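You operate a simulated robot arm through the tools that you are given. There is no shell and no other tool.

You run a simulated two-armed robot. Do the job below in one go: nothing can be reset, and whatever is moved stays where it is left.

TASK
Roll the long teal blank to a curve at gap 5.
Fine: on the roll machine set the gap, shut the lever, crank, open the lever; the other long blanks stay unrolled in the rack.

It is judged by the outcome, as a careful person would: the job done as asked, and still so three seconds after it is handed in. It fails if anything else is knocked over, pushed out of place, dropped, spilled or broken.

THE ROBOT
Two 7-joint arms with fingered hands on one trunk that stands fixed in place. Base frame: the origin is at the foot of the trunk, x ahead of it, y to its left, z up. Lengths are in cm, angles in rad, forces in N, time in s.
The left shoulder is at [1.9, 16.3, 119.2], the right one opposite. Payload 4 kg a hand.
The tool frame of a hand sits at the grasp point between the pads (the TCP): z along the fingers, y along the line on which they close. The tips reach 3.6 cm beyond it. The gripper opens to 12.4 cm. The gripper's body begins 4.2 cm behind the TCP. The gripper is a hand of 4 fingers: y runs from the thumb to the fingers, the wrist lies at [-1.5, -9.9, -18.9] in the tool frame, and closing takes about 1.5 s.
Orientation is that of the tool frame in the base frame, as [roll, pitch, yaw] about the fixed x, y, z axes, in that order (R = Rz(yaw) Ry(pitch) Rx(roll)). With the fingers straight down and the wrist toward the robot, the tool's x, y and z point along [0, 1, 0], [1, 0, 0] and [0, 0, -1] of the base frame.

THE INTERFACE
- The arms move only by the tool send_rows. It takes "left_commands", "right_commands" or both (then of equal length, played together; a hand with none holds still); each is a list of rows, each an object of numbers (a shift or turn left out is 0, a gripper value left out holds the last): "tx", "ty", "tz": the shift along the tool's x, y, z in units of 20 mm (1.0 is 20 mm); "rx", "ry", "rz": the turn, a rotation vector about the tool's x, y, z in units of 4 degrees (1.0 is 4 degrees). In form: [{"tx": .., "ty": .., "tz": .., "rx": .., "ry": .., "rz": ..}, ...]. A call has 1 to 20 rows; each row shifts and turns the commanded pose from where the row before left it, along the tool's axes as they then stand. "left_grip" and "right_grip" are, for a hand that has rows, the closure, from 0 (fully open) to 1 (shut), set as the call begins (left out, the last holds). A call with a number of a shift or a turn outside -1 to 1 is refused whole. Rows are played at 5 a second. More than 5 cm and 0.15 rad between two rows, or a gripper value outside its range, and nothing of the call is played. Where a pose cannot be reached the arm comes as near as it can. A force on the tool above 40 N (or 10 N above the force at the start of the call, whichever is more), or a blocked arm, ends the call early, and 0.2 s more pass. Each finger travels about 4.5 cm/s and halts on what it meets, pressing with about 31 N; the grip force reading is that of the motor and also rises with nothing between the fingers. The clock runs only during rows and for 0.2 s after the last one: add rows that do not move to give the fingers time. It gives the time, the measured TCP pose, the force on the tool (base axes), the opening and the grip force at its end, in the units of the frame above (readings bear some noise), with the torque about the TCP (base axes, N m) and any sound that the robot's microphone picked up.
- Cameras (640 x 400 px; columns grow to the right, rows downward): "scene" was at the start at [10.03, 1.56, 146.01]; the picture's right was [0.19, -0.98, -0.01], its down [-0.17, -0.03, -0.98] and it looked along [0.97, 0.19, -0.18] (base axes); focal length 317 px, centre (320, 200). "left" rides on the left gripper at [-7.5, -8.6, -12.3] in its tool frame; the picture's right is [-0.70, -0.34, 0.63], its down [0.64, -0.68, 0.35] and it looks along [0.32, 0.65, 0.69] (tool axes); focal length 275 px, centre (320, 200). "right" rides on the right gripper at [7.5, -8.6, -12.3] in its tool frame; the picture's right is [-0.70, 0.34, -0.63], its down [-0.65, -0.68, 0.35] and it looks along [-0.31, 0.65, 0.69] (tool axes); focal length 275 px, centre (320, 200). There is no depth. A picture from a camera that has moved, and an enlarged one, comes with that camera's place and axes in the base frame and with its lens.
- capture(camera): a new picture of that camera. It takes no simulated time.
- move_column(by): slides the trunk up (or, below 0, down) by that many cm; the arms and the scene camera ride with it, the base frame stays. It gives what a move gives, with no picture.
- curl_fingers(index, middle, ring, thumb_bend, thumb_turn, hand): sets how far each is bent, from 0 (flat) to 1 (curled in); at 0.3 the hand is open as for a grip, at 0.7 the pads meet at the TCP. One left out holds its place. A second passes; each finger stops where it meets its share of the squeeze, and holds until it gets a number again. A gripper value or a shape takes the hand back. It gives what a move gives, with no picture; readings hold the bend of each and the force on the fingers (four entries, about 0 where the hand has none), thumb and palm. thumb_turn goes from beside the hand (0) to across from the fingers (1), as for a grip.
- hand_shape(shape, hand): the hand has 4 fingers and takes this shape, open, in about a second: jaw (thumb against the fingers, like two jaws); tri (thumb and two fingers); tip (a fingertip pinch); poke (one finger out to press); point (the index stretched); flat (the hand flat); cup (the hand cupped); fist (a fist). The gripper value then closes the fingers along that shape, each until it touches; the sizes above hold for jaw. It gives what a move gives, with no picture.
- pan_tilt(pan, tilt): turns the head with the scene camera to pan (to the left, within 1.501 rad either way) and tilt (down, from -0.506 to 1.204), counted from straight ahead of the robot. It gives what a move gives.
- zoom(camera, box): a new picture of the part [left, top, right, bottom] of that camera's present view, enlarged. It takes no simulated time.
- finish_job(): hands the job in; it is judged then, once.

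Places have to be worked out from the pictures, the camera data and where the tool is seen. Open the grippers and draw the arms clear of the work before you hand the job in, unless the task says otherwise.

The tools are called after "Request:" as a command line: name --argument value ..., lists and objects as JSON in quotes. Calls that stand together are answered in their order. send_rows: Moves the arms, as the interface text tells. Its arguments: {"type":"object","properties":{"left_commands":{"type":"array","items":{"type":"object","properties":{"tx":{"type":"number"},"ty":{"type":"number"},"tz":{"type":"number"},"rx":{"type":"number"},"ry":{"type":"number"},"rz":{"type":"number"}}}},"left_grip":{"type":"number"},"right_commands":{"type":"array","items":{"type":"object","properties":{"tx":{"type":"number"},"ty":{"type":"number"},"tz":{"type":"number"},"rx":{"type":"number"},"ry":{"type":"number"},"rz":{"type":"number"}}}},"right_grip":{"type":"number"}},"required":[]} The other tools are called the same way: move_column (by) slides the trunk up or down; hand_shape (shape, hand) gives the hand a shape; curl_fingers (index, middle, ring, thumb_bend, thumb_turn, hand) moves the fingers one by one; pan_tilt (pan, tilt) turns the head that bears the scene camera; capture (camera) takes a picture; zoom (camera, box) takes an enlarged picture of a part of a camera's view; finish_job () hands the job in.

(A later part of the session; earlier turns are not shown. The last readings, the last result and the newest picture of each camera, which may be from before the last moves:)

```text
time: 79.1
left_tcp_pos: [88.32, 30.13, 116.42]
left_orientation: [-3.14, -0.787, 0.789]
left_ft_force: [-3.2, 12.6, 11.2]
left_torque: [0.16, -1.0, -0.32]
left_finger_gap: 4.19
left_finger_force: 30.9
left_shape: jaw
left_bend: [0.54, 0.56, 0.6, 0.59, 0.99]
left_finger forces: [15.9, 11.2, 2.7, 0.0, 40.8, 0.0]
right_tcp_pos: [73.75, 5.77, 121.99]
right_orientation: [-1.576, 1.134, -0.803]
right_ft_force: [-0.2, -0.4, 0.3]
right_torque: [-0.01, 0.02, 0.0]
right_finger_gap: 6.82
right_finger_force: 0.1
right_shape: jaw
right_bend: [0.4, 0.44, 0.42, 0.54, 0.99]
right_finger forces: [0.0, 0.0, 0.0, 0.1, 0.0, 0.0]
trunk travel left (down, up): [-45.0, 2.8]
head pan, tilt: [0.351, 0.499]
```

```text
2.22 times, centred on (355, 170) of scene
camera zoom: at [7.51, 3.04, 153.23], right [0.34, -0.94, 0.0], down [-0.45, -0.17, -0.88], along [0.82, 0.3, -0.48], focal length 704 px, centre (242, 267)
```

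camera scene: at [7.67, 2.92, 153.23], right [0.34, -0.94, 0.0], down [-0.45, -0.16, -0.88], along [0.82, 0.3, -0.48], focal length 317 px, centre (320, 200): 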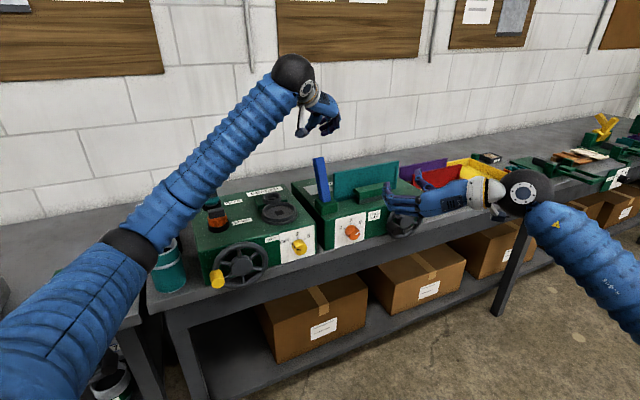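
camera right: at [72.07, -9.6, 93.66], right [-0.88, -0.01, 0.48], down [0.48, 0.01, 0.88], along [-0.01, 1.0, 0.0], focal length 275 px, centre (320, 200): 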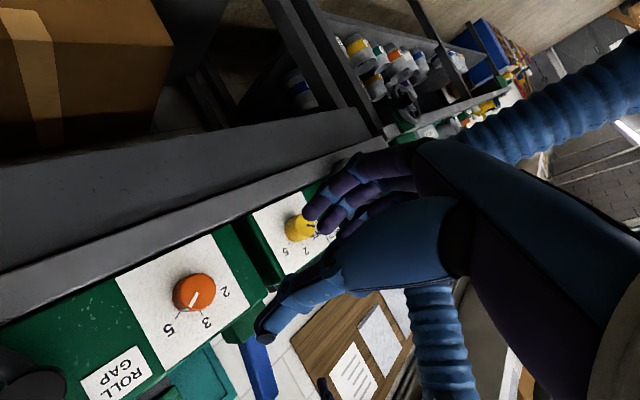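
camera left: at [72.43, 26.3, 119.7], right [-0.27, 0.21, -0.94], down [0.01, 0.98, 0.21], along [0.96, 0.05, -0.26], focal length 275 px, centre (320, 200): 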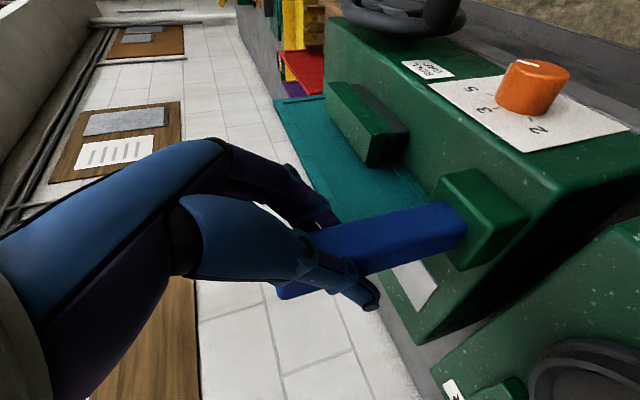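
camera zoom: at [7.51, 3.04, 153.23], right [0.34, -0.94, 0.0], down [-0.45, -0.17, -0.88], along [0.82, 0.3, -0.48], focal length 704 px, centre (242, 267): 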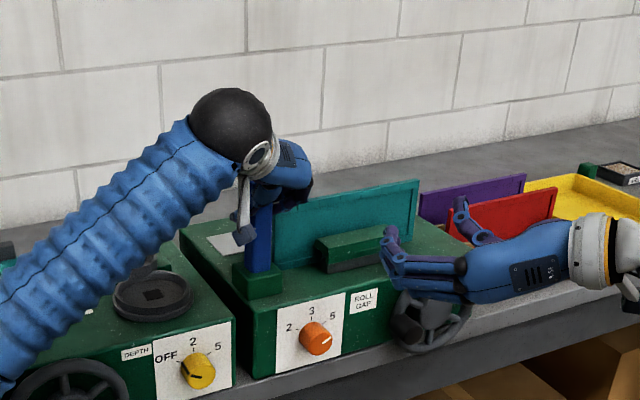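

The lever swings forward freely. I'll continue pulling it along the arc.

Request:
send_rows --left_commands '[{"tx": -0.388, "tz": -0.314}, {"tx": -0.409, "tz": -0.286}, {"tx": -0.427, "tz": -0.257}, {"tx": -0.445, "tz": -0.227}, {"tx": -0.46, "tz": -0.194}]'

Request:
zoom --camera "scene" --box '[200, 80, 440, 260]'

Request:
capture --camera "left"

```text
time: 80.3
left_tcp_pos: [85.11, 27.07, 114.85]
left_orientation: [-3.141, -0.784, 0.792]
left_ft_force: [2.2, 22.1, -1.0]
left_torque: [0.15, -1.05, -0.33]
left_finger_gap: 4.17
left_finger_force: 31.3
left_shape: jaw
left_bend: [0.54, 0.56, 0.61, 0.59, 0.98]
left_finger forces: [15.6, 10.0, 0.9, 0.0, 40.5, 0.0]
right_tcp_pos: [73.86, 5.99, 121.81]
right_orientation: [-1.58, 1.133, -0.805]
right_ft_force: [0.0, 0.4, -0.4]
right_torque: [0.0, -0.01, 0.0]
right_finger_gap: 6.82
right_finger_force: 0.0
right_shape: jaw
right_bend: [0.4, 0.44, 0.42, 0.54, 0.99]
right_finger forces: [0.0, 0.1, 0.0, 0.0, 0.0, 0.0]
trunk travel left (down, up): [-45.0, 2.8]
head pan, tilt: [0.351, 0.499]
```

```text
2.22 times, centred on (320, 170) of scene
camera zoom: at [7.71, 3.2, 153.21], right [0.34, -0.94, 0.0], down [-0.45, -0.17, -0.88], along [0.82, 0.3, -0.48], focal length 704 px, centre (320, 267)
```

zoom: 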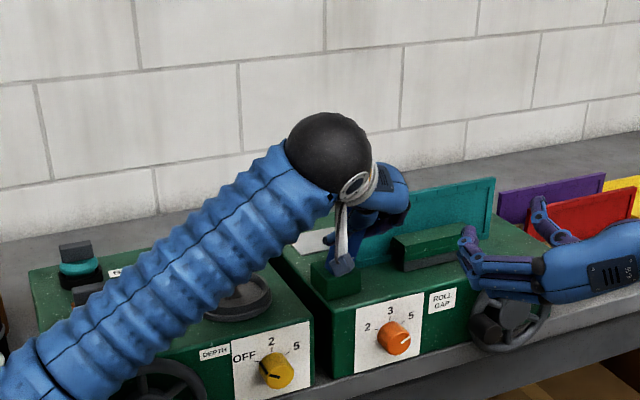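

```text
taken
camera left: at [69.26, 23.09, 118.28], right [-0.27, 0.2, -0.94], down [0.01, 0.98, 0.21], along [0.96, 0.05, -0.27], focal length 275 px, centre (320, 200)
```

left: 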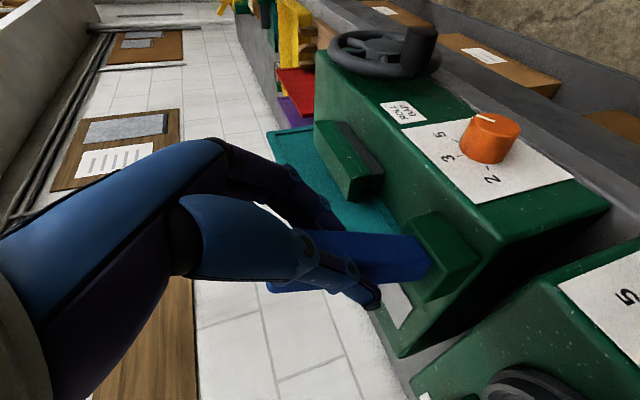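

Still moving smoothly with moderate force. Continuing another 16°.

Request:
send_rows --left_commands '[{"tx": -0.472, "tz": -0.163}, {"tx": -0.482, "tz": -0.129}, {"tx": -0.49, "tz": -0.095}, {"tx": -0.496, "tz": -0.061}]'

Request:
capture --camera "scene"

Request:
capture --camera "left"

```text
time: 80.7
left_tcp_pos: [84.86, 26.83, 114.86]
left_orientation: [-3.14, -0.79, 0.799]
left_ft_force: [15.3, 22.0, -4.5]
left_torque: [-0.1, -0.92, -0.38]
left_finger_gap: 4.07
left_finger_force: 31.8
left_shape: jaw
left_bend: [0.53, 0.55, 0.61, 0.59, 1.0]
left_finger forces: [18.9, 11.0, 5.7, 0.0, 35.1, 0.0]
right_tcp_pos: [73.93, 5.64, 121.98]
right_orientation: [-1.578, 1.133, -0.803]
right_ft_force: [-0.4, 0.0, -0.2]
right_torque: [0.01, 0.01, -0.04]
right_finger_gap: 6.81
right_finger_force: 0.2
right_shape: jaw
right_bend: [0.4, 0.44, 0.42, 0.54, 0.99]
right_finger forces: [0.1, 0.0, 0.0, 0.0, 0.0, 0.0]
trunk travel left (down, up): [-45.0, 2.8]
head pan, tilt: [0.351, 0.499]
stopped in row 1 (left hand): the force on the tool passed its limit at 45 N (the readings are from after the stop); the commanded pose is now the measured one
```

```text
taken
camera scene: at [7.77, 3.03, 153.21], right [0.34, -0.94, 0.0], down [-0.45, -0.17, -0.88], along [0.82, 0.3, -0.48], focal length 317 px, centre (320, 200)
```

scene: 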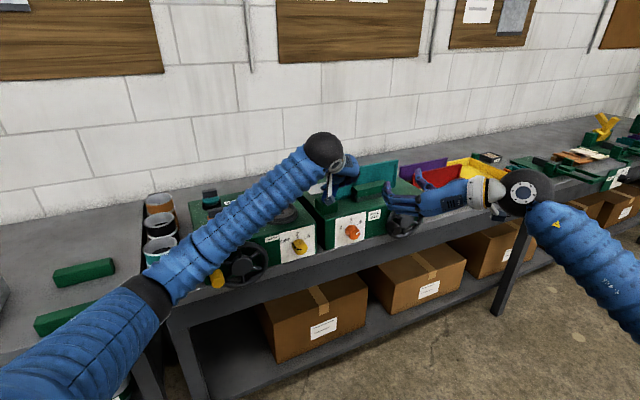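

```text
taken
camera left: at [69.06, 22.85, 118.11], right [-0.27, 0.21, -0.94], down [0.0, 0.98, 0.22], along [0.96, 0.06, -0.26], focal length 275 px, centre (320, 200)
```

left: 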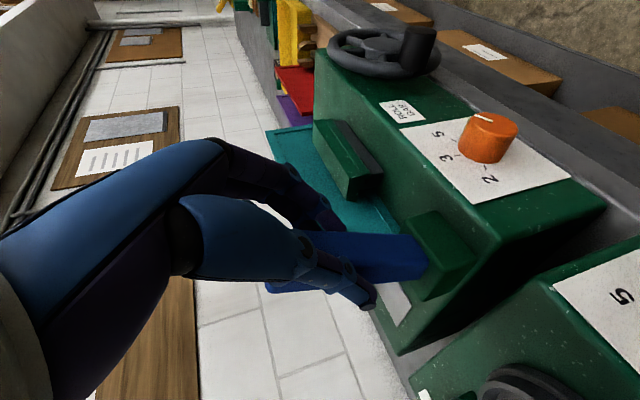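

The pull hit about 45 N with the lever leaning forward about 20–25°, which looks like its shut stop. I'll open the left hand, back off along the tool axis, and inspect.

Request:
send_rows --left_commands '[{}, {}, {}, {}, {"tz": -0.5}, {"tz": -0.7}, {"tz": -0.8}, {"tz": -0.8}, {"tz": -0.8}, {}]' --left_grip 0.5

Request:
capture --camera "left"

Request:
zoom --camera "scene" --box '[200, 80, 440, 260]'

```text
time: 82.9
left_tcp_pos: [81.19, 23.0, 119.95]
left_orientation: [-3.141, -0.789, 0.798]
left_ft_force: [-0.1, 0.1, -0.7]
left_torque: [0.01, 0.04, 0.01]
left_finger_gap: 6.18
left_finger_force: 0.0
left_shape: jaw
left_bend: [0.42, 0.46, 0.44, 0.56, 1.0]
left_finger forces: [0.1, 0.0, 0.0, 0.0, 0.0, 0.0]
right_tcp_pos: [74.0, 5.73, 121.89]
right_orientation: [-1.575, 1.136, -0.8]
right_ft_force: [-0.4, -0.2, 0.3]
right_torque: [0.02, 0.01, -0.02]
right_finger_gap: 6.81
right_finger_force: 0.1
right_shape: jaw
right_bend: [0.4, 0.44, 0.42, 0.54, 0.99]
right_finger forces: [0.1, 0.1, 0.2, 0.1, 0.0, 0.1]
trunk travel left (down, up): [-45.0, 2.8]
head pan, tilt: [0.351, 0.499]
```

```text
taken
camera left: at [65.26, 18.96, 123.23], right [-0.27, 0.21, -0.94], down [0.0, 0.98, 0.21], along [0.96, 0.06, -0.26], focal length 275 px, centre (320, 200)
```

left: 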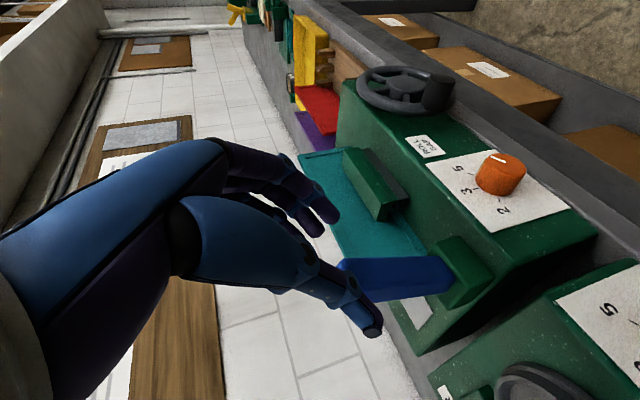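

```text
2.22 times, centred on (320, 170) of scene
camera zoom: at [7.67, 2.97, 153.22], right [0.34, -0.94, 0.0], down [-0.45, -0.16, -0.88], along [0.82, 0.3, -0.48], focal length 704 px, centre (320, 267)
```

zoom: 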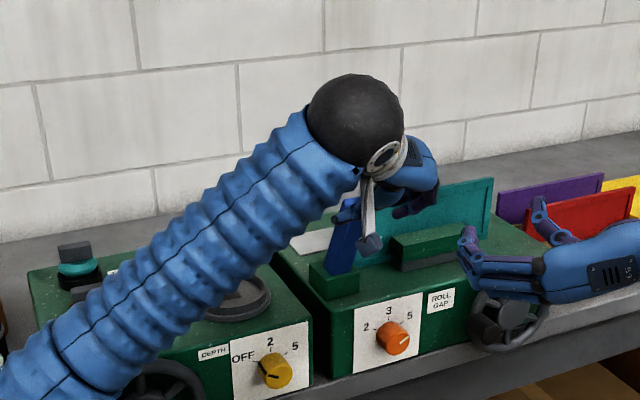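

The lever stays leaning forward (shut). I'll lift the left hand straight up, then bring it back to a safe stowed spot so I can lower the trunk for the crank.

Request:
send_rows --left_commands '[{"tz": -0.9}, {"tz": -0.9, "tx": 0.3}, {"tx": 0.88, "tz": -0.88}, {"tx": 0.88, "tz": -0.88}, {"tx": 0.88, "tz": -0.88}, {"tx": 0.88, "tz": -0.88}, {"tx": 0.88, "tz": -0.88}, {"tx": 0.88, "tz": -0.88}, {"tx": 0.88, "tz": -0.88}, {"tx": 0.88, "tz": -0.88}, {"tx": 0.88, "tz": -0.88}]'

Request:
send_rows --left_commands '[{"tx": -0.1, "ty": -0.9, "tz": -0.1}, {"tx": -0.1, "ty": -0.9, "tz": -0.1}, {"tx": -0.1, "ty": -0.9, "tz": -0.1}, {"tx": -0.1, "ty": -0.9, "tz": -0.1}, {"tx": -0.1, "ty": -0.9, "tz": -0.1}, {"tx": -0.1, "ty": -0.9, "tz": -0.1}, {"tx": -0.1, "ty": -0.9, "tz": -0.1}, {"tx": -0.1, "ty": -0.9, "tz": -0.1}, {"tx": -0.1, "ty": -0.9, "tz": -0.1}, {"tx": -0.1, "ty": -0.9, "tz": -0.1}, {"tx": -0.1, "ty": -0.9, "tz": -0.1}, {"tx": -0.1, "ty": -0.9, "tz": -0.1}, {"tx": -0.1, "ty": -0.9, "tz": -0.1}, {"tx": -0.1, "ty": -0.9, "tz": -0.1}, {"tx": -0.1, "ty": -0.9, "tz": -0.1}, {"tx": -0.1, "ty": -0.9, "tz": -0.1}, {"tx": -0.1, "ty": -0.9, "tz": -0.1}]'

Request:
capture --camera "scene"

Request:
zoom --camera "scene" --box '[270, 130, 430, 250]'

```text
time: 85.3
left_tcp_pos: [79.45, 21.14, 145.43]
left_orientation: [-3.14, -0.791, 0.794]
left_ft_force: [0.0, 0.0, -0.3]
left_torque: [0.0, 0.04, 0.0]
left_finger_gap: 6.15
left_finger_force: 0.0
left_shape: jaw
left_bend: [0.42, 0.46, 0.44, 0.56, 1.0]
left_finger forces: [0.1, 0.0, 0.0, 0.1, 0.1, 0.0]
right_tcp_pos: [73.92, 5.72, 121.96]
right_orientation: [-1.576, 1.135, -0.802]
right_ft_force: [-0.1, -0.5, -0.4]
right_torque: [0.01, 0.05, -0.01]
right_finger_gap: 6.82
right_finger_force: 0.0
right_shape: jaw
right_bend: [0.4, 0.44, 0.42, 0.54, 0.99]
right_finger forces: [0.1, 0.0, 0.1, 0.0, 0.1, 0.0]
trunk travel left (down, up): [-45.0, 2.8]
head pan, tilt: [0.351, 0.499]
```

```text
time: 88.9
left_tcp_pos: [54.26, 39.45, 145.25]
left_orientation: [3.139, -0.792, 0.797]
left_ft_force: [0.2, -0.7, -0.4]
left_torque: [-0.03, -0.01, -0.03]
left_finger_gap: 6.22
left_finger_force: 0.1
left_shape: jaw
left_bend: [0.42, 0.46, 0.44, 0.56, 1.0]
left_finger forces: [0.0, 0.0, 0.1, 0.0, 0.1, 0.0]
right_tcp_pos: [73.82, 5.76, 121.92]
right_orientation: [-1.573, 1.132, -0.796]
right_ft_force: [0.6, 0.5, -0.1]
right_torque: [0.01, -0.05, 0.0]
right_finger_gap: 6.82
right_finger_force: 0.2
right_shape: jaw
right_bend: [0.4, 0.44, 0.42, 0.54, 0.99]
right_finger forces: [0.0, 0.0, 0.1, 0.0, 0.1, 0.0]
trunk travel left (down, up): [-45.0, 2.8]
head pan, tilt: [0.351, 0.499]
```

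```text
taken
camera scene: at [7.55, 3.0, 153.22], right [0.34, -0.94, 0.0], down [-0.45, -0.16, -0.88], along [0.82, 0.3, -0.48], focal length 317 px, centre (320, 200)
```

scene: 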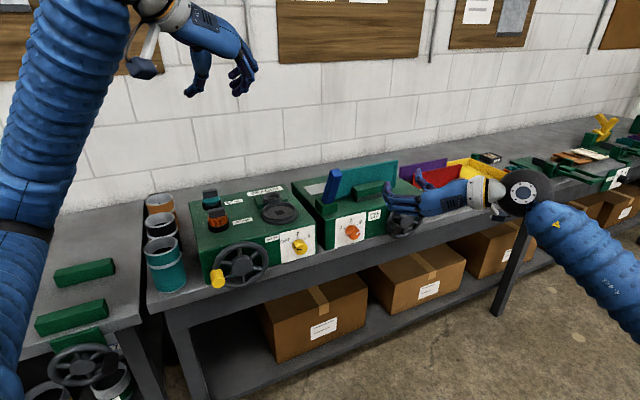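

```text
3.33 times, centred on (350, 190) of scene
camera zoom: at [7.55, 3.0, 153.22], right [0.34, -0.94, 0.0], down [-0.45, -0.16, -0.88], along [0.82, 0.3, -0.48], focal length 1056 px, centre (220, 233)
```

zoom: 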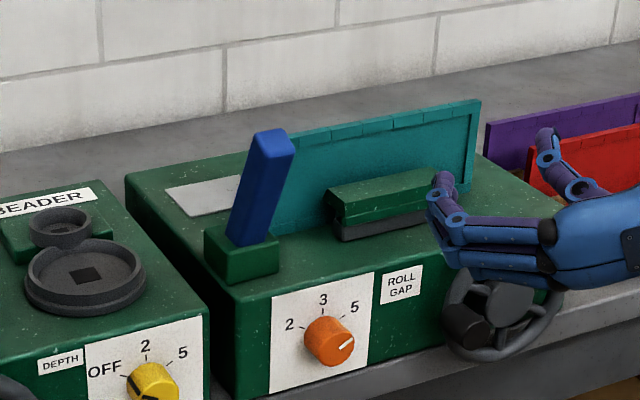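

The lever is leaning forward about as far as it leaned back before, so it's shut. The left arm is clear, so I'll lower the trunk for the crank and re-aim the head.

Request:
move_column --by -26

Request:
pan_tilt --pan 0.1 --tilt 0.1

Request:
capture --camera "scene"

Request:
zoom --camera "scene" --box '[240, 130, 440, 255]'

```text
time: 91.6
left_tcp_pos: [54.19, 39.21, 119.42]
left_orientation: [3.142, -0.79, 0.796]
left_ft_force: [0.1, 0.7, 0.1]
left_torque: [-0.01, 0.04, -0.02]
left_finger_gap: 6.16
left_finger_force: 0.0
left_shape: jaw
left_bend: [0.42, 0.46, 0.44, 0.56, 1.0]
left_finger forces: [0.0, 0.2, 0.0, 0.0, 0.0, 0.0]
right_tcp_pos: [73.85, 5.72, 95.91]
right_orientation: [-1.567, 1.132, -0.793]
right_ft_force: [0.4, -0.1, -0.2]
right_torque: [-0.03, 0.0, 0.03]
right_finger_gap: 6.79
right_finger_force: 0.0
right_shape: jaw
right_bend: [0.4, 0.44, 0.42, 0.54, 0.99]
right_finger forces: [0.0, 0.1, 0.0, 0.1, 0.0, 0.1]
trunk travel left (down, up): [-19.0, 28.8]
head pan, tilt: [0.351, 0.499]
```

```text
time: 92.5
left_tcp_pos: [54.32, 39.23, 119.35]
left_orientation: [3.141, -0.791, 0.796]
left_ft_force: [-0.4, -0.6, 0.1]
left_torque: [0.02, 0.04, 0.0]
left_finger_gap: 6.18
left_finger_force: 0.1
left_shape: jaw
left_bend: [0.42, 0.46, 0.44, 0.56, 1.0]
left_finger forces: [0.0, 0.1, 0.0, 0.1, 0.0, 0.0]
right_tcp_pos: [73.86, 5.67, 95.94]
right_orientation: [-1.573, 1.135, -0.798]
right_ft_force: [0.1, -0.1, -0.4]
right_torque: [0.0, 0.0, 0.02]
right_finger_gap: 6.8
right_finger_force: 0.0
right_shape: jaw
right_bend: [0.4, 0.44, 0.42, 0.54, 0.99]
right_finger forces: [0.0, 0.0, 0.0, 0.0, 0.0, 0.1]
trunk travel left (down, up): [-19.0, 28.8]
head pan, tilt: [0.099, 0.099]
```

```text
taken
camera scene: at [17.46, 0.72, 127.81], right [0.1, -0.99, -0.02], down [-0.29, -0.01, -0.96], along [0.95, 0.1, -0.29], focal length 317 px, centre (320, 200)
```

scene: 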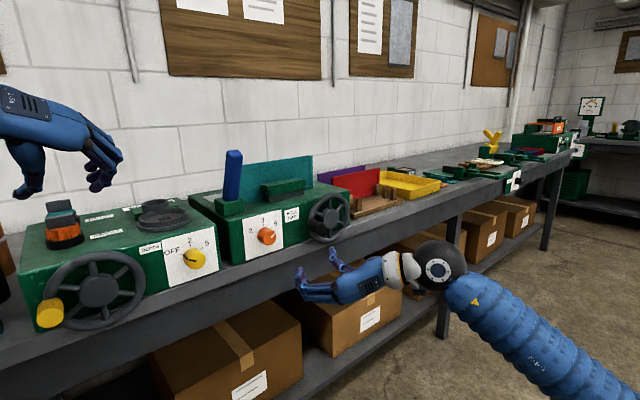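

```text
3.20 times, centred on (340, 192) of scene
camera zoom: at [17.46, 0.72, 127.81], right [0.1, -0.99, -0.02], down [-0.29, -0.01, -0.96], along [0.95, 0.1, -0.29], focal length 1014 px, centre (256, 224)
```

zoom: 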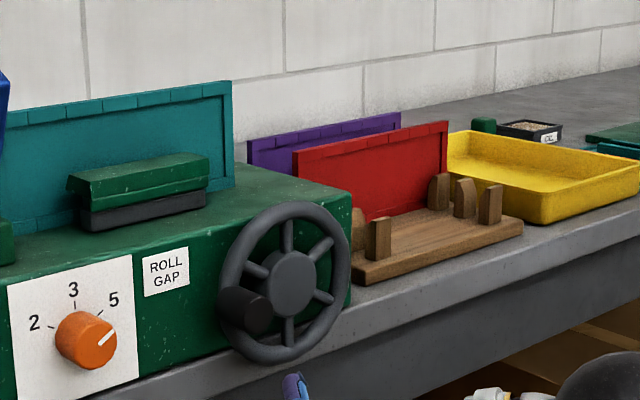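

Now the crank. Hub axis is about e=67.6, z=96.3, radius ≈6.2 cm, with the handle at the left and its tip at n≈74.4. I'll roll the right hand back to about 40° (the longest-reach posture) and open it a bit.

Request:
send_rows --right_commands '[{"rz": -1}, {"rz": -1}, {"rz": -1}, {"rz": -1}, {"rz": -1}, {"rz": -1}, {"rz": -1}, {"rz": -1}, {"rz": -1}, {"rz": -1}, {"rz": -1}, {"rz": -1}, {"rz": -1}, {"rz": -1}, {"rz": -1}, {"rz": -1}, {"rz": -1}, {"rz": -1}, {"rz": -1}, {"rz": -1}]' --right_grip 0.45

Request:
send_rows --right_commands '[{"rz": -1}, {"rz": -1}, {"rz": -1}, {"rz": -1}, {"rz": -1}, {"rz": -1}, {"rz": -1}, {"rz": -1}, {"rz": -0.65}, {}]'

Request:
capture --camera "right"

```text
time: 96.7
left_tcp_pos: [54.34, 39.13, 119.4]
left_orientation: [3.14, -0.79, 0.798]
left_ft_force: [-0.8, -0.3, -0.3]
left_torque: [0.01, -0.03, 0.03]
left_finger_gap: 6.18
left_finger_force: 0.0
left_shape: jaw
left_bend: [0.42, 0.46, 0.44, 0.56, 1.0]
left_finger forces: [0.0, 0.1, 0.0, 0.0, 0.1, 0.0]
right_tcp_pos: [73.86, 5.61, 95.95]
right_orientation: [-1.573, -0.262, -0.797]
right_ft_force: [-0.7, 0.4, -0.4]
right_torque: [0.01, -0.03, -0.02]
right_finger_gap: 6.82
right_finger_force: 0.0
right_shape: jaw
right_bend: [0.4, 0.44, 0.42, 0.54, 0.99]
right_finger forces: [0.1, 0.0, 0.0, 0.0, 0.1, 0.0]
trunk travel left (down, up): [-19.0, 28.8]
head pan, tilt: [0.099, 0.099]
```

```text
time: 98.8
left_tcp_pos: [54.28, 39.21, 119.31]
left_orientation: [-3.139, -0.792, 0.794]
left_ft_force: [0.4, -0.4, 0.0]
left_torque: [0.01, 0.05, -0.04]
left_finger_gap: 6.21
left_finger_force: 0.1
left_shape: jaw
left_bend: [0.42, 0.46, 0.44, 0.56, 1.0]
left_finger forces: [0.0, 0.0, 0.1, 0.0, 0.1, 0.1]
right_tcp_pos: [73.83, 5.67, 95.92]
right_orientation: [-1.572, -0.867, -0.795]
right_ft_force: [0.2, -0.1, 0.2]
right_torque: [-0.01, -0.03, 0.01]
right_finger_gap: 6.81
right_finger_force: 0.0
right_shape: jaw
right_bend: [0.4, 0.44, 0.42, 0.54, 0.99]
right_finger forces: [0.0, 0.0, 0.0, 0.1, 0.1, 0.1]
trunk travel left (down, up): [-19.0, 28.8]
head pan, tilt: [0.099, 0.099]
```

```text
taken
camera right: at [63.96, -1.72, 107.24], right [-0.59, -0.3, -0.75], down [-0.41, 0.91, -0.05], along [0.7, 0.27, -0.66], focal length 275 px, centre (320, 200)
```

right: 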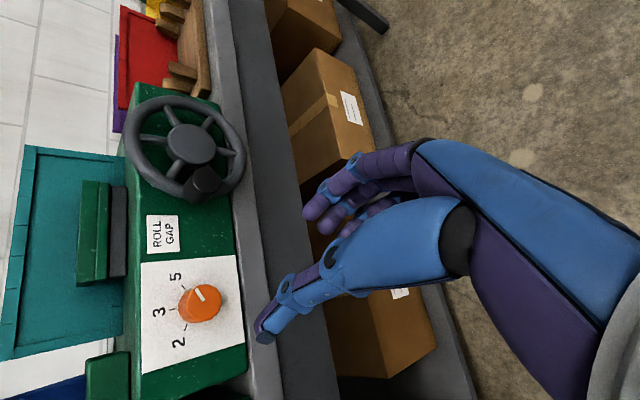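

Handle tip and hub estimates agree (handle e≈61.5, z≈95.9; hub e≈67.8, z≈96.4). Before gripping, I'll test in free air that the arm can reach the far side of the crank circle.

Request:
send_rows --right_commands '[{"tx": 0.658, "ty": 0.746, "tz": 0.51}, {"tx": 0.658, "ty": 0.746, "tz": 0.51}, {"tx": 0.658, "ty": 0.746, "tz": 0.51}, {"tx": 0.658, "ty": 0.746, "tz": 0.51}, {"tx": 0.658, "ty": 0.746, "tz": 0.51}, {"tx": 0.658, "ty": 0.746, "tz": 0.51}, {"tx": 0.658, "ty": 0.746, "tz": 0.51}, {"tx": 0.658, "ty": 0.746, "tz": 0.51}, {"tx": 0.658, "ty": 0.746, "tz": 0.51}, {"tx": 0.658, "ty": 0.746, "tz": 0.51}, {"tx": 0.658, "ty": 0.746, "tz": 0.51}, {"tx": 0.658, "ty": 0.746, "tz": 0.51}, {"tx": 0.658, "ty": 0.746, "tz": 0.51}]'

Request:
capture --camera "scene"

```text
time: 101.7
left_tcp_pos: [54.38, 39.25, 119.32]
left_orientation: [-3.141, -0.79, 0.796]
left_ft_force: [0.4, -0.4, 0.6]
left_torque: [0.02, 0.02, 0.03]
left_finger_gap: 6.18
left_finger_force: 0.1
left_shape: jaw
left_bend: [0.42, 0.46, 0.44, 0.56, 1.0]
left_finger forces: [0.0, 0.0, 0.0, 0.0, 0.1, 0.1]
right_tcp_pos: [101.62, -3.6, 96.53]
right_orientation: [-1.573, -0.866, -0.793]
right_ft_force: [-0.4, -0.7, 0.4]
right_torque: [0.05, -0.01, 0.03]
right_finger_gap: 6.83
right_finger_force: 0.0
right_shape: jaw
right_bend: [0.4, 0.44, 0.42, 0.54, 0.99]
right_finger forces: [0.0, 0.0, 0.1, 0.0, 0.0, 0.0]
trunk travel left (down, up): [-19.0, 28.8]
head pan, tilt: [0.099, 0.099]
```

```text
taken
camera scene: at [17.48, 0.72, 127.81], right [0.1, -1.0, -0.02], down [-0.29, -0.01, -0.96], along [0.95, 0.1, -0.29], focal length 317 px, centre (320, 200)
```

scene: 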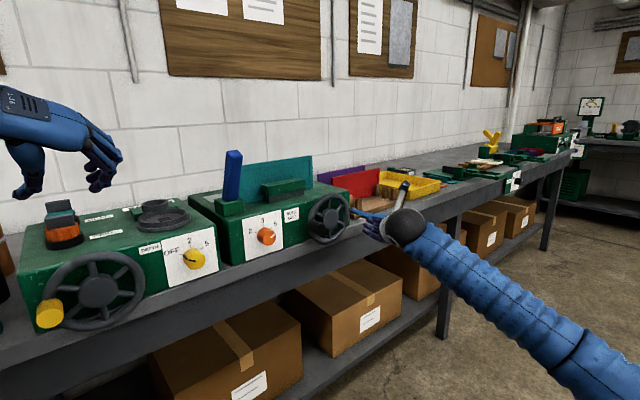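

The far side is reachable with no complaint. Now I'll move in front of the handle.

Request:
send_rows --right_commands '[{"tx": -0.733, "ty": -0.788}, {"tx": -0.733, "ty": -0.788}, {"tx": -0.733, "ty": -0.788}, {"tx": -0.733, "ty": -0.788}, {"tx": -0.733, "ty": -0.788}, {"tx": -0.733, "ty": -0.788}, {}]'

Request:
capture --camera "right"

Request:
zoom --camera "scene" --box '[240, 160, 400, 260]'

```text
time: 103.2
left_tcp_pos: [54.36, 39.15, 119.23]
left_orientation: [3.14, -0.789, 0.795]
left_ft_force: [0.6, 1.1, 0.4]
left_torque: [0.01, 0.02, -0.01]
left_finger_gap: 6.17
left_finger_force: 0.1
left_shape: jaw
left_bend: [0.42, 0.46, 0.44, 0.56, 1.0]
left_finger forces: [0.1, 0.0, 0.0, 0.0, 0.0, 0.0]
right_tcp_pos: [92.16, 5.73, 95.85]
right_orientation: [-1.573, -0.863, -0.796]
right_ft_force: [0.1, -0.3, 0.0]
right_torque: [0.0, 0.01, -0.01]
right_finger_gap: 6.82
right_finger_force: 0.1
right_shape: jaw
right_bend: [0.4, 0.44, 0.42, 0.54, 0.99]
right_finger forces: [0.0, 0.0, 0.0, 0.0, 0.0, 0.0]
trunk travel left (down, up): [-19.0, 28.8]
head pan, tilt: [0.099, 0.099]
```

```text
taken
camera right: at [82.33, -1.65, 107.26], right [-0.59, -0.3, -0.75], down [-0.41, 0.91, -0.05], along [0.7, 0.28, -0.66], focal length 275 px, centre (320, 200)
```

right: 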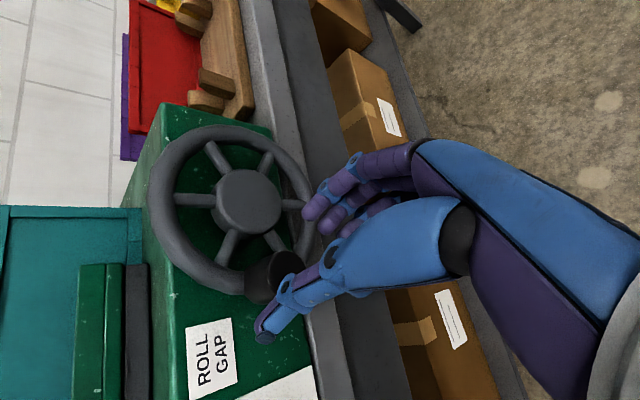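

```text
4.00 times, centred on (320, 210) of scene
camera zoom: at [17.47, 0.7, 127.82], right [0.1, -1.0, -0.02], down [-0.29, -0.01, -0.96], along [0.95, 0.1, -0.29], focal length 1267 px, centre (320, 160)
```

zoom: 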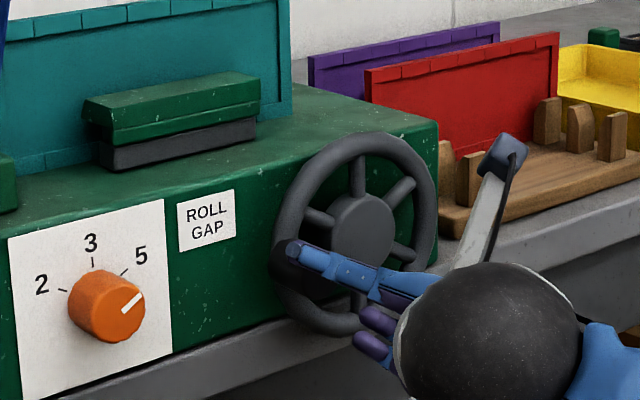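

Aligned with the handle (tip ≈ e 61.3, z 95.8). I'll advance 4 cm so the fingers straddle the handle, then close.

Request:
send_rows --right_commands '[{"tz": 0.5}, {"tz": 0.5}, {"tz": 0.5}, {"tz": 0.5}, {}]'

Request:
send_rows --right_commands '[{}, {}, {}, {}, {}, {}, {}, {}]' --right_grip 0.9

Request:
capture --camera "right"

Request:
zoom --camera "scene" --box '[240, 160, 400, 260]'

```text
time: 104.5
left_tcp_pos: [54.2, 39.11, 119.42]
left_orientation: [3.141, -0.79, 0.797]
left_ft_force: [-0.1, -0.3, 1.0]
left_torque: [0.0, 0.02, -0.02]
left_finger_gap: 6.17
left_finger_force: 0.0
left_shape: jaw
left_bend: [0.42, 0.46, 0.44, 0.56, 1.0]
left_finger forces: [0.0, 0.1, 0.0, 0.0, 0.0, 0.0]
right_tcp_pos: [95.07, 8.46, 95.99]
right_orientation: [-1.571, -0.866, -0.797]
right_ft_force: [-8.1, -7.5, 2.9]
right_torque: [-0.04, 0.08, -0.27]
right_finger_gap: 6.98
right_finger_force: 0.0
right_shape: jaw
right_bend: [0.39, 0.44, 0.42, 0.54, 0.99]
right_finger forces: [7.8, 0.0, 0.1, 0.0, 3.5, 0.0]
trunk travel left (down, up): [-19.0, 28.8]
head pan, tilt: [0.099, 0.099]
```

```text
time: 106.2
left_tcp_pos: [54.08, 39.25, 119.57]
left_orientation: [3.139, -0.789, 0.797]
left_ft_force: [0.2, -0.3, -0.1]
left_torque: [0.01, -0.01, -0.02]
left_finger_gap: 6.17
left_finger_force: 0.0
left_shape: jaw
left_bend: [0.42, 0.46, 0.44, 0.56, 1.0]
left_finger forces: [0.1, 0.0, 0.0, 0.1, 0.0, 0.0]
right_tcp_pos: [94.83, 8.6, 96.25]
right_orientation: [-1.57, -0.867, -0.795]
right_ft_force: [-13.1, 8.8, 19.2]
right_torque: [-0.16, -0.06, -0.18]
right_finger_gap: 6.09
right_finger_force: 31.0
right_shape: jaw
right_bend: [0.52, 0.59, 0.54, 0.55, 0.99]
right_finger forces: [0.8, 13.3, 0.1, 0.1, 33.0, 0.0]
trunk travel left (down, up): [-19.0, 28.8]
head pan, tilt: [0.099, 0.099]
```

```text
taken
camera right: at [84.94, 1.23, 107.56], right [-0.59, -0.31, -0.75], down [-0.41, 0.91, -0.05], along [0.7, 0.28, -0.66], focal length 275 px, centre (320, 200)
```

right: 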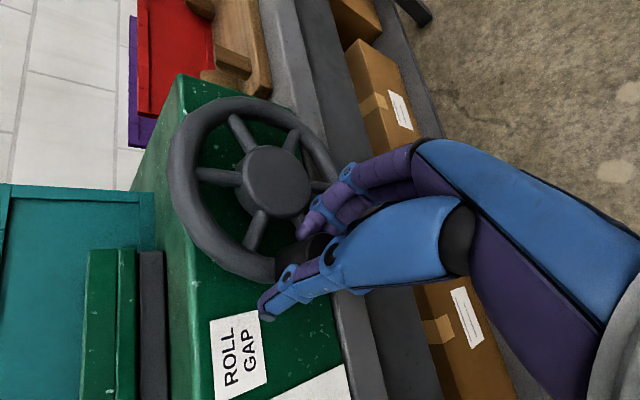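

```text
4.00 times, centred on (320, 210) of scene
camera zoom: at [17.2, 0.79, 127.87], right [0.1, -0.99, -0.02], down [-0.29, -0.01, -0.96], along [0.95, 0.1, -0.29], focal length 1267 px, centre (320, 160)
```

zoom: 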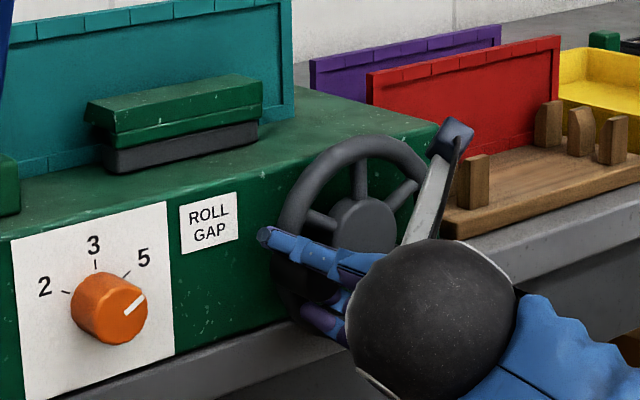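

The handle is gripped but sits nearer the thumb (unbalanced reaction along −y). I'll shift the hand about 1 cm toward the thumb side to balance the grip.

Request:
send_rows --right_commands '[{"ty": -0.25}, {"ty": -0.25}, {}, {}, {}]'

Request:
capture --camera "right"

```text
time: 107.5
left_tcp_pos: [54.31, 39.03, 119.34]
left_orientation: [-3.141, -0.79, 0.796]
left_ft_force: [0.1, 0.2, 0.1]
left_torque: [-0.01, -0.02, -0.01]
left_finger_gap: 6.16
left_finger_force: 0.0
left_shape: jaw
left_bend: [0.42, 0.46, 0.44, 0.56, 1.0]
left_finger forces: [0.0, 0.1, 0.0, 0.1, 0.0, 0.0]
right_tcp_pos: [94.71, 8.83, 96.51]
right_orientation: [-1.571, -0.866, -0.797]
right_ft_force: [-4.6, -8.6, 4.9]
right_torque: [-0.64, 0.22, -0.66]
right_finger_gap: 4.72
right_finger_force: 31.6
right_shape: jaw
right_bend: [0.5, 0.56, 0.54, 0.56, 0.99]
right_finger forces: [4.3, 26.1, 0.0, 0.1, 21.6, 0.0]
trunk travel left (down, up): [-19.0, 28.8]
head pan, tilt: [0.099, 0.099]
```

```text
taken
camera right: at [84.69, 1.52, 107.87], right [-0.59, -0.3, -0.75], down [-0.41, 0.91, -0.05], along [0.7, 0.27, -0.66], focal length 275 px, centre (320, 200)
```

right: 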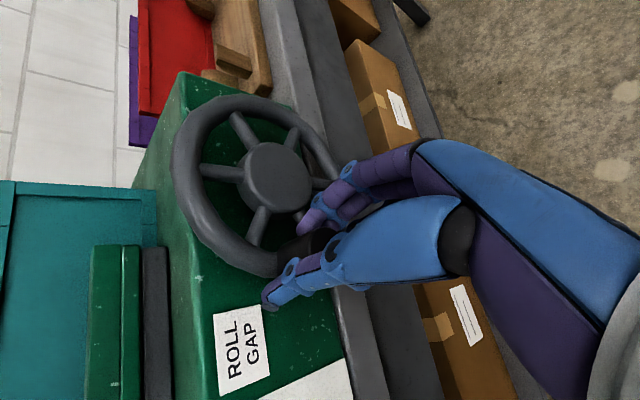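

The grip is now balanced (thumb 22 N, fingers 30 N). I'll start cranking clockwise with a 48° test arc.

Request:
send_rows --right_commands '[{"tx": 0.555, "ty": -0.374}, {"tx": 0.62, "ty": -0.251}, {"tx": 0.659, "ty": -0.116}, {"tx": 0.669, "ty": 0.023}]'

Request:
capture --camera "right"

Request:
zoom --camera "scene" --box '[200, 130, 400, 255]'

```text
time: 108.5
left_tcp_pos: [54.51, 39.18, 119.47]
left_orientation: [3.14, -0.788, 0.796]
left_ft_force: [-0.1, -0.5, 0.2]
left_torque: [-0.01, 0.01, 0.04]
left_finger_gap: 6.18
left_finger_force: 0.1
left_shape: jaw
left_bend: [0.42, 0.46, 0.44, 0.56, 1.0]
left_finger forces: [0.1, 0.0, 0.0, 0.1, 0.0, 0.0]
right_tcp_pos: [96.4, 7.41, 101.32]
right_orientation: [-1.574, -0.865, -0.795]
right_ft_force: [2.1, -1.3, -5.2]
right_torque: [-0.19, -0.03, -0.02]
right_finger_gap: 3.27
right_finger_force: 30.6
right_shape: jaw
right_bend: [0.52, 0.59, 0.55, 0.62, 1.0]
right_finger forces: [0.1, 8.2, 2.0, 0.0, 6.8, 0.0]
trunk travel left (down, up): [-19.0, 28.8]
head pan, tilt: [0.099, 0.099]
```

```text
taken
camera right: at [86.42, 0.1, 112.62], right [-0.59, -0.3, -0.75], down [-0.41, 0.91, -0.05], along [0.7, 0.28, -0.66], focal length 275 px, centre (320, 200)
```

right: 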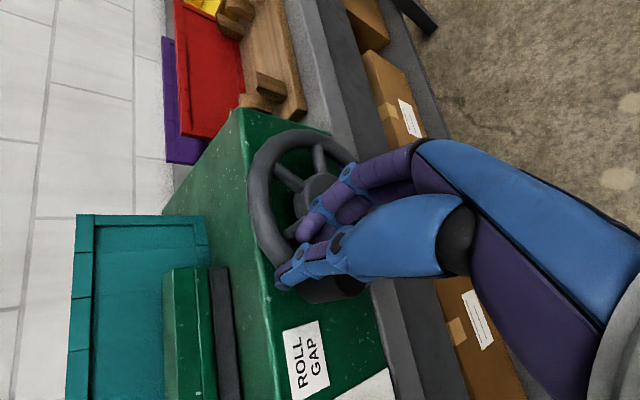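

```text
3.20 times, centred on (300, 192) of scene
camera zoom: at [17.54, 0.72, 127.81], right [0.1, -0.99, -0.02], down [-0.29, -0.01, -0.96], along [0.95, 0.1, -0.29], focal length 1014 px, centre (384, 224)
```

zoom: 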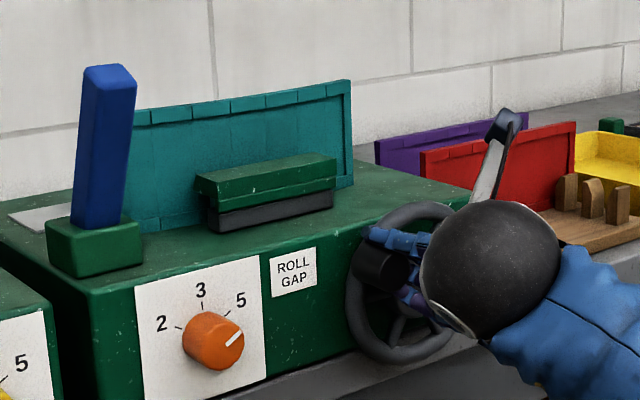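

The wheel turned about 40° clockwise and the blank may be starting to bend, but the fingers slid past the handle. A single finger pushing the handle round from behind should be more reliable. I'll back off and look at the "poke" shape.

Request:
send_rows --right_commands '[{}, {}, {"tz": -0.6}, {"tz": -0.8}, {"tz": -0.8}, {"tz": -0.8}]' --right_grip 0.45

Request:
hand_shape --hand "right" --shape "poke"

Request:
capture --camera "right"

Request:
zoom --camera "scene" --box '[200, 130, 400, 255]'

```text
time: 109.8
left_tcp_pos: [54.29, 39.23, 119.34]
left_orientation: [-3.142, -0.79, 0.796]
left_ft_force: [-1.4, -0.3, 0.2]
left_torque: [0.0, 0.02, 0.0]
left_finger_gap: 6.18
left_finger_force: 0.1
left_shape: jaw
left_bend: [0.42, 0.46, 0.44, 0.56, 1.0]
left_finger forces: [0.0, 0.1, 0.0, 0.0, 0.1, 0.0]
right_tcp_pos: [91.88, 3.37, 101.25]
right_orientation: [-1.572, -0.865, -0.794]
right_ft_force: [-0.6, 0.4, -0.4]
right_torque: [0.0, 0.01, 0.0]
right_finger_gap: 6.78
right_finger_force: 0.1
right_shape: jaw
right_bend: [0.4, 0.44, 0.42, 0.54, 1.0]
right_finger forces: [0.0, 0.1, 0.1, 0.0, 0.0, 0.0]
trunk travel left (down, up): [-19.0, 28.8]
head pan, tilt: [0.099, 0.099]
```

```text
time: 110.8
left_tcp_pos: [54.31, 39.19, 119.4]
left_orientation: [-3.141, -0.792, 0.797]
left_ft_force: [0.2, 0.1, -0.6]
left_torque: [0.0, -0.02, -0.03]
left_finger_gap: 6.16
left_finger_force: 0.1
left_shape: jaw
left_bend: [0.42, 0.46, 0.44, 0.56, 1.0]
left_finger forces: [0.0, 0.1, 0.0, 0.0, 0.0, 0.0]
right_tcp_pos: [91.88, 3.35, 101.21]
right_orientation: [-1.573, -0.866, -0.794]
right_ft_force: [0.3, 0.6, 0.1]
right_torque: [0.01, 0.01, -0.01]
right_finger_gap: 0.01
right_finger_force: 0.1
right_shape: poke
right_bend: [0.7, 0.7, 0.99, 0.0, 1.0]
right_finger forces: [0.0, 0.0, 0.1, 0.0, 0.1, 0.0]
trunk travel left (down, up): [-19.0, 28.8]
head pan, tilt: [0.099, 0.099]
```

```text
taken
camera right: at [82.0, -4.08, 112.55], right [-0.59, -0.3, -0.75], down [-0.41, 0.91, -0.05], along [0.7, 0.28, -0.66], focal length 275 px, centre (320, 200)
```

right: 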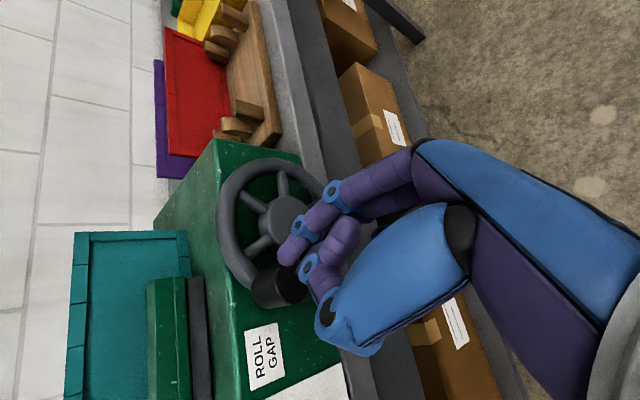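

```text
3.20 times, centred on (300, 192) of scene
camera zoom: at [17.47, 0.73, 127.82], right [0.1, -1.0, -0.02], down [-0.29, -0.01, -0.96], along [0.95, 0.1, -0.29], focal length 1014 px, centre (384, 224)
```

zoom: 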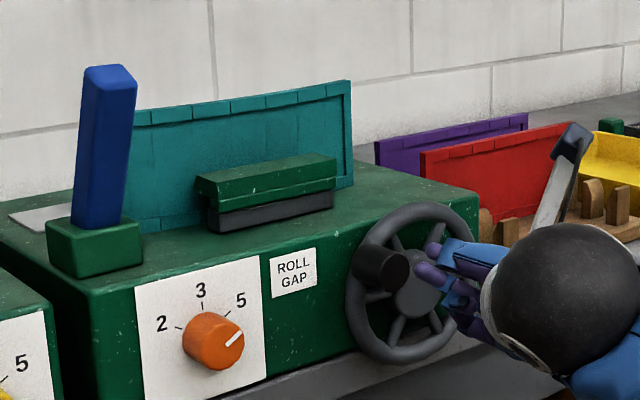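

I'd like a compact round peg at the tool axis: a closed fingertip pinch. Let me form "tip", close it, and look.

Request:
hand_shape --hand "right" --shape "tip"

Request:
send_rows --right_commands '[{}, {}, {}, {}, {}, {}, {}, {}]' --right_grip 1.0

Request:
capture --camera "right"

Request:
zoom --camera "scene" --box '[280, 160, 400, 240]'

```text
time: 111.7
left_tcp_pos: [54.23, 39.13, 119.38]
left_orientation: [-3.141, -0.791, 0.794]
left_ft_force: [-0.3, -0.1, -0.1]
left_torque: [0.02, -0.01, -0.01]
left_finger_gap: 6.17
left_finger_force: 0.1
left_shape: jaw
left_bend: [0.42, 0.46, 0.44, 0.56, 1.0]
left_finger forces: [0.1, 0.0, 0.0, 0.1, 0.0, 0.0]
right_tcp_pos: [91.89, 3.33, 101.31]
right_orientation: [-1.573, -0.867, -0.795]
right_ft_force: [-0.2, 0.3, -0.6]
right_torque: [-0.01, 0.01, -0.01]
right_finger_gap: 12.37
right_finger_force: 0.0
right_shape: tip
right_bend: [0.31, 0.98, 0.99, 0.3, 0.98]
right_finger forces: [0.1, 0.0, 0.0, 0.0, 0.0, 0.1]
trunk travel left (down, up): [-19.0, 28.8]
head pan, tilt: [0.099, 0.099]
```

```text
time: 113.5
left_tcp_pos: [54.3, 39.24, 119.24]
left_orientation: [3.139, -0.79, 0.797]
left_ft_force: [0.8, 1.0, 0.4]
left_torque: [0.01, -0.01, 0.0]
left_finger_gap: 6.19
left_finger_force: 0.1
left_shape: jaw
left_bend: [0.42, 0.46, 0.44, 0.56, 1.0]
left_finger forces: [0.1, 0.1, 0.0, 0.1, 0.1, 0.1]
right_tcp_pos: [91.89, 3.18, 101.33]
right_orientation: [-1.574, -0.867, -0.794]
right_ft_force: [-0.8, -0.4, -1.1]
right_torque: [0.0, 0.03, 0.0]
right_finger_gap: 0.0
right_finger_force: 20.1
right_shape: tip
right_bend: [0.7, 0.99, 1.0, 0.7, 1.0]
right_finger forces: [0.1, 0.0, 0.0, 0.0, 0.1, 0.0]
trunk travel left (down, up): [-19.0, 28.8]
head pan, tilt: [0.099, 0.099]
```

```text
taken
camera right: at [81.99, -4.09, 112.55], right [-0.59, -0.3, -0.75], down [-0.41, 0.91, -0.05], along [0.7, 0.28, -0.66], focal length 275 px, centre (320, 200)
```

right: 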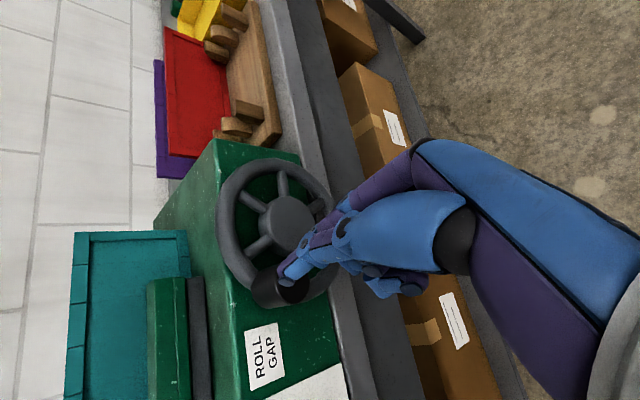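

```text
5.00 times, centred on (340, 200) of scene
camera zoom: at [17.47, 0.72, 127.82], right [0.1, -1.0, -0.02], down [-0.29, -0.01, -0.96], along [0.95, 0.1, -0.29], focal length 1584 px, centre (220, 200)
```

zoom: 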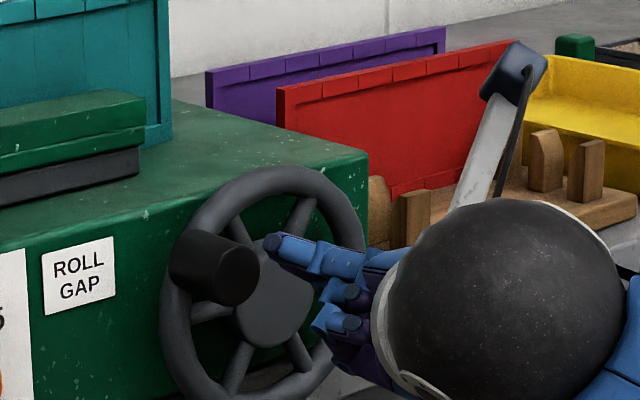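

The pinch makes a compact peg. The handle is now at about φ≈35° past left. I'll place the peg below and behind the handle on the same circle, then insert beside it.

Request:
send_rows --right_commands '[{"tx": -0.8, "ty": 0.3}, {"tx": -0.8, "ty": 0.3}, {"tx": -0.78, "ty": 0.3}, {}]'

Request:
zoom --camera "scene" --box '[280, 160, 400, 240]'

Request:
capture --camera "right"

```text
time: 114.5
left_tcp_pos: [54.28, 39.22, 119.33]
left_orientation: [-3.14, -0.79, 0.795]
left_ft_force: [0.6, 0.0, 0.2]
left_torque: [0.0, 0.01, -0.01]
left_finger_gap: 6.18
left_finger_force: 0.0
left_shape: jaw
left_bend: [0.42, 0.46, 0.44, 0.56, 1.0]
left_finger forces: [0.0, 0.1, 0.0, 0.0, 0.0, 0.0]
right_tcp_pos: [90.58, 4.58, 96.38]
right_orientation: [-1.574, -0.866, -0.793]
right_ft_force: [1.4, -0.6, 0.9]
right_torque: [0.02, 0.01, -0.03]
right_finger_gap: 0.0
right_finger_force: 31.3
right_shape: tip
right_bend: [0.7, 1.0, 1.0, 0.71, 1.0]
right_finger forces: [0.1, 0.1, 0.0, 0.1, 0.1, 0.0]
trunk travel left (down, up): [-19.0, 28.8]
head pan, tilt: [0.099, 0.099]
```

```text
5.00 times, centred on (340, 200) of scene
camera zoom: at [17.45, 0.72, 127.83], right [0.1, -1.0, -0.02], down [-0.29, -0.01, -0.96], along [0.95, 0.1, -0.29], focal length 1584 px, centre (220, 200)
```

zoom: 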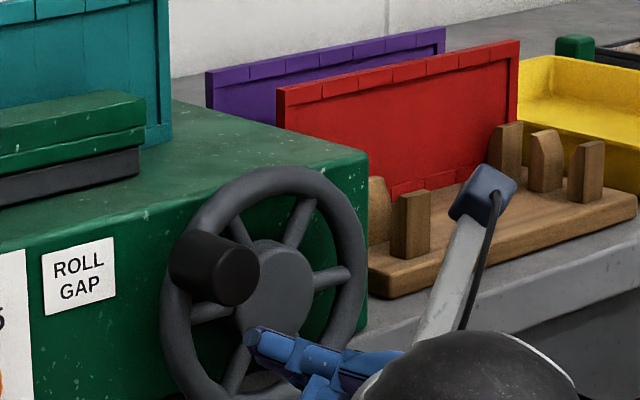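

```text
taken
camera right: at [80.71, -2.91, 107.84], right [-0.59, -0.3, -0.75], down [-0.41, 0.91, -0.05], along [0.7, 0.28, -0.66], focal length 275 px, centre (320, 200)
```

right: 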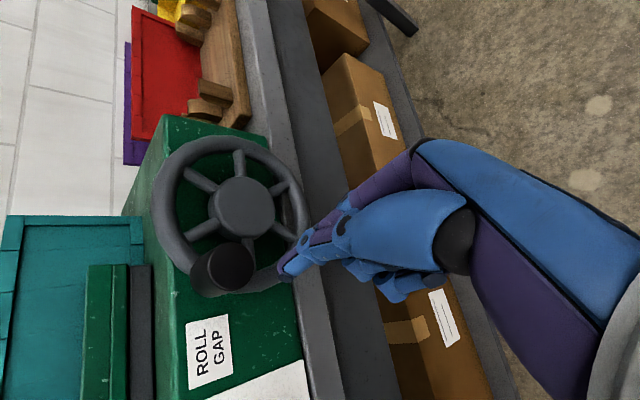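

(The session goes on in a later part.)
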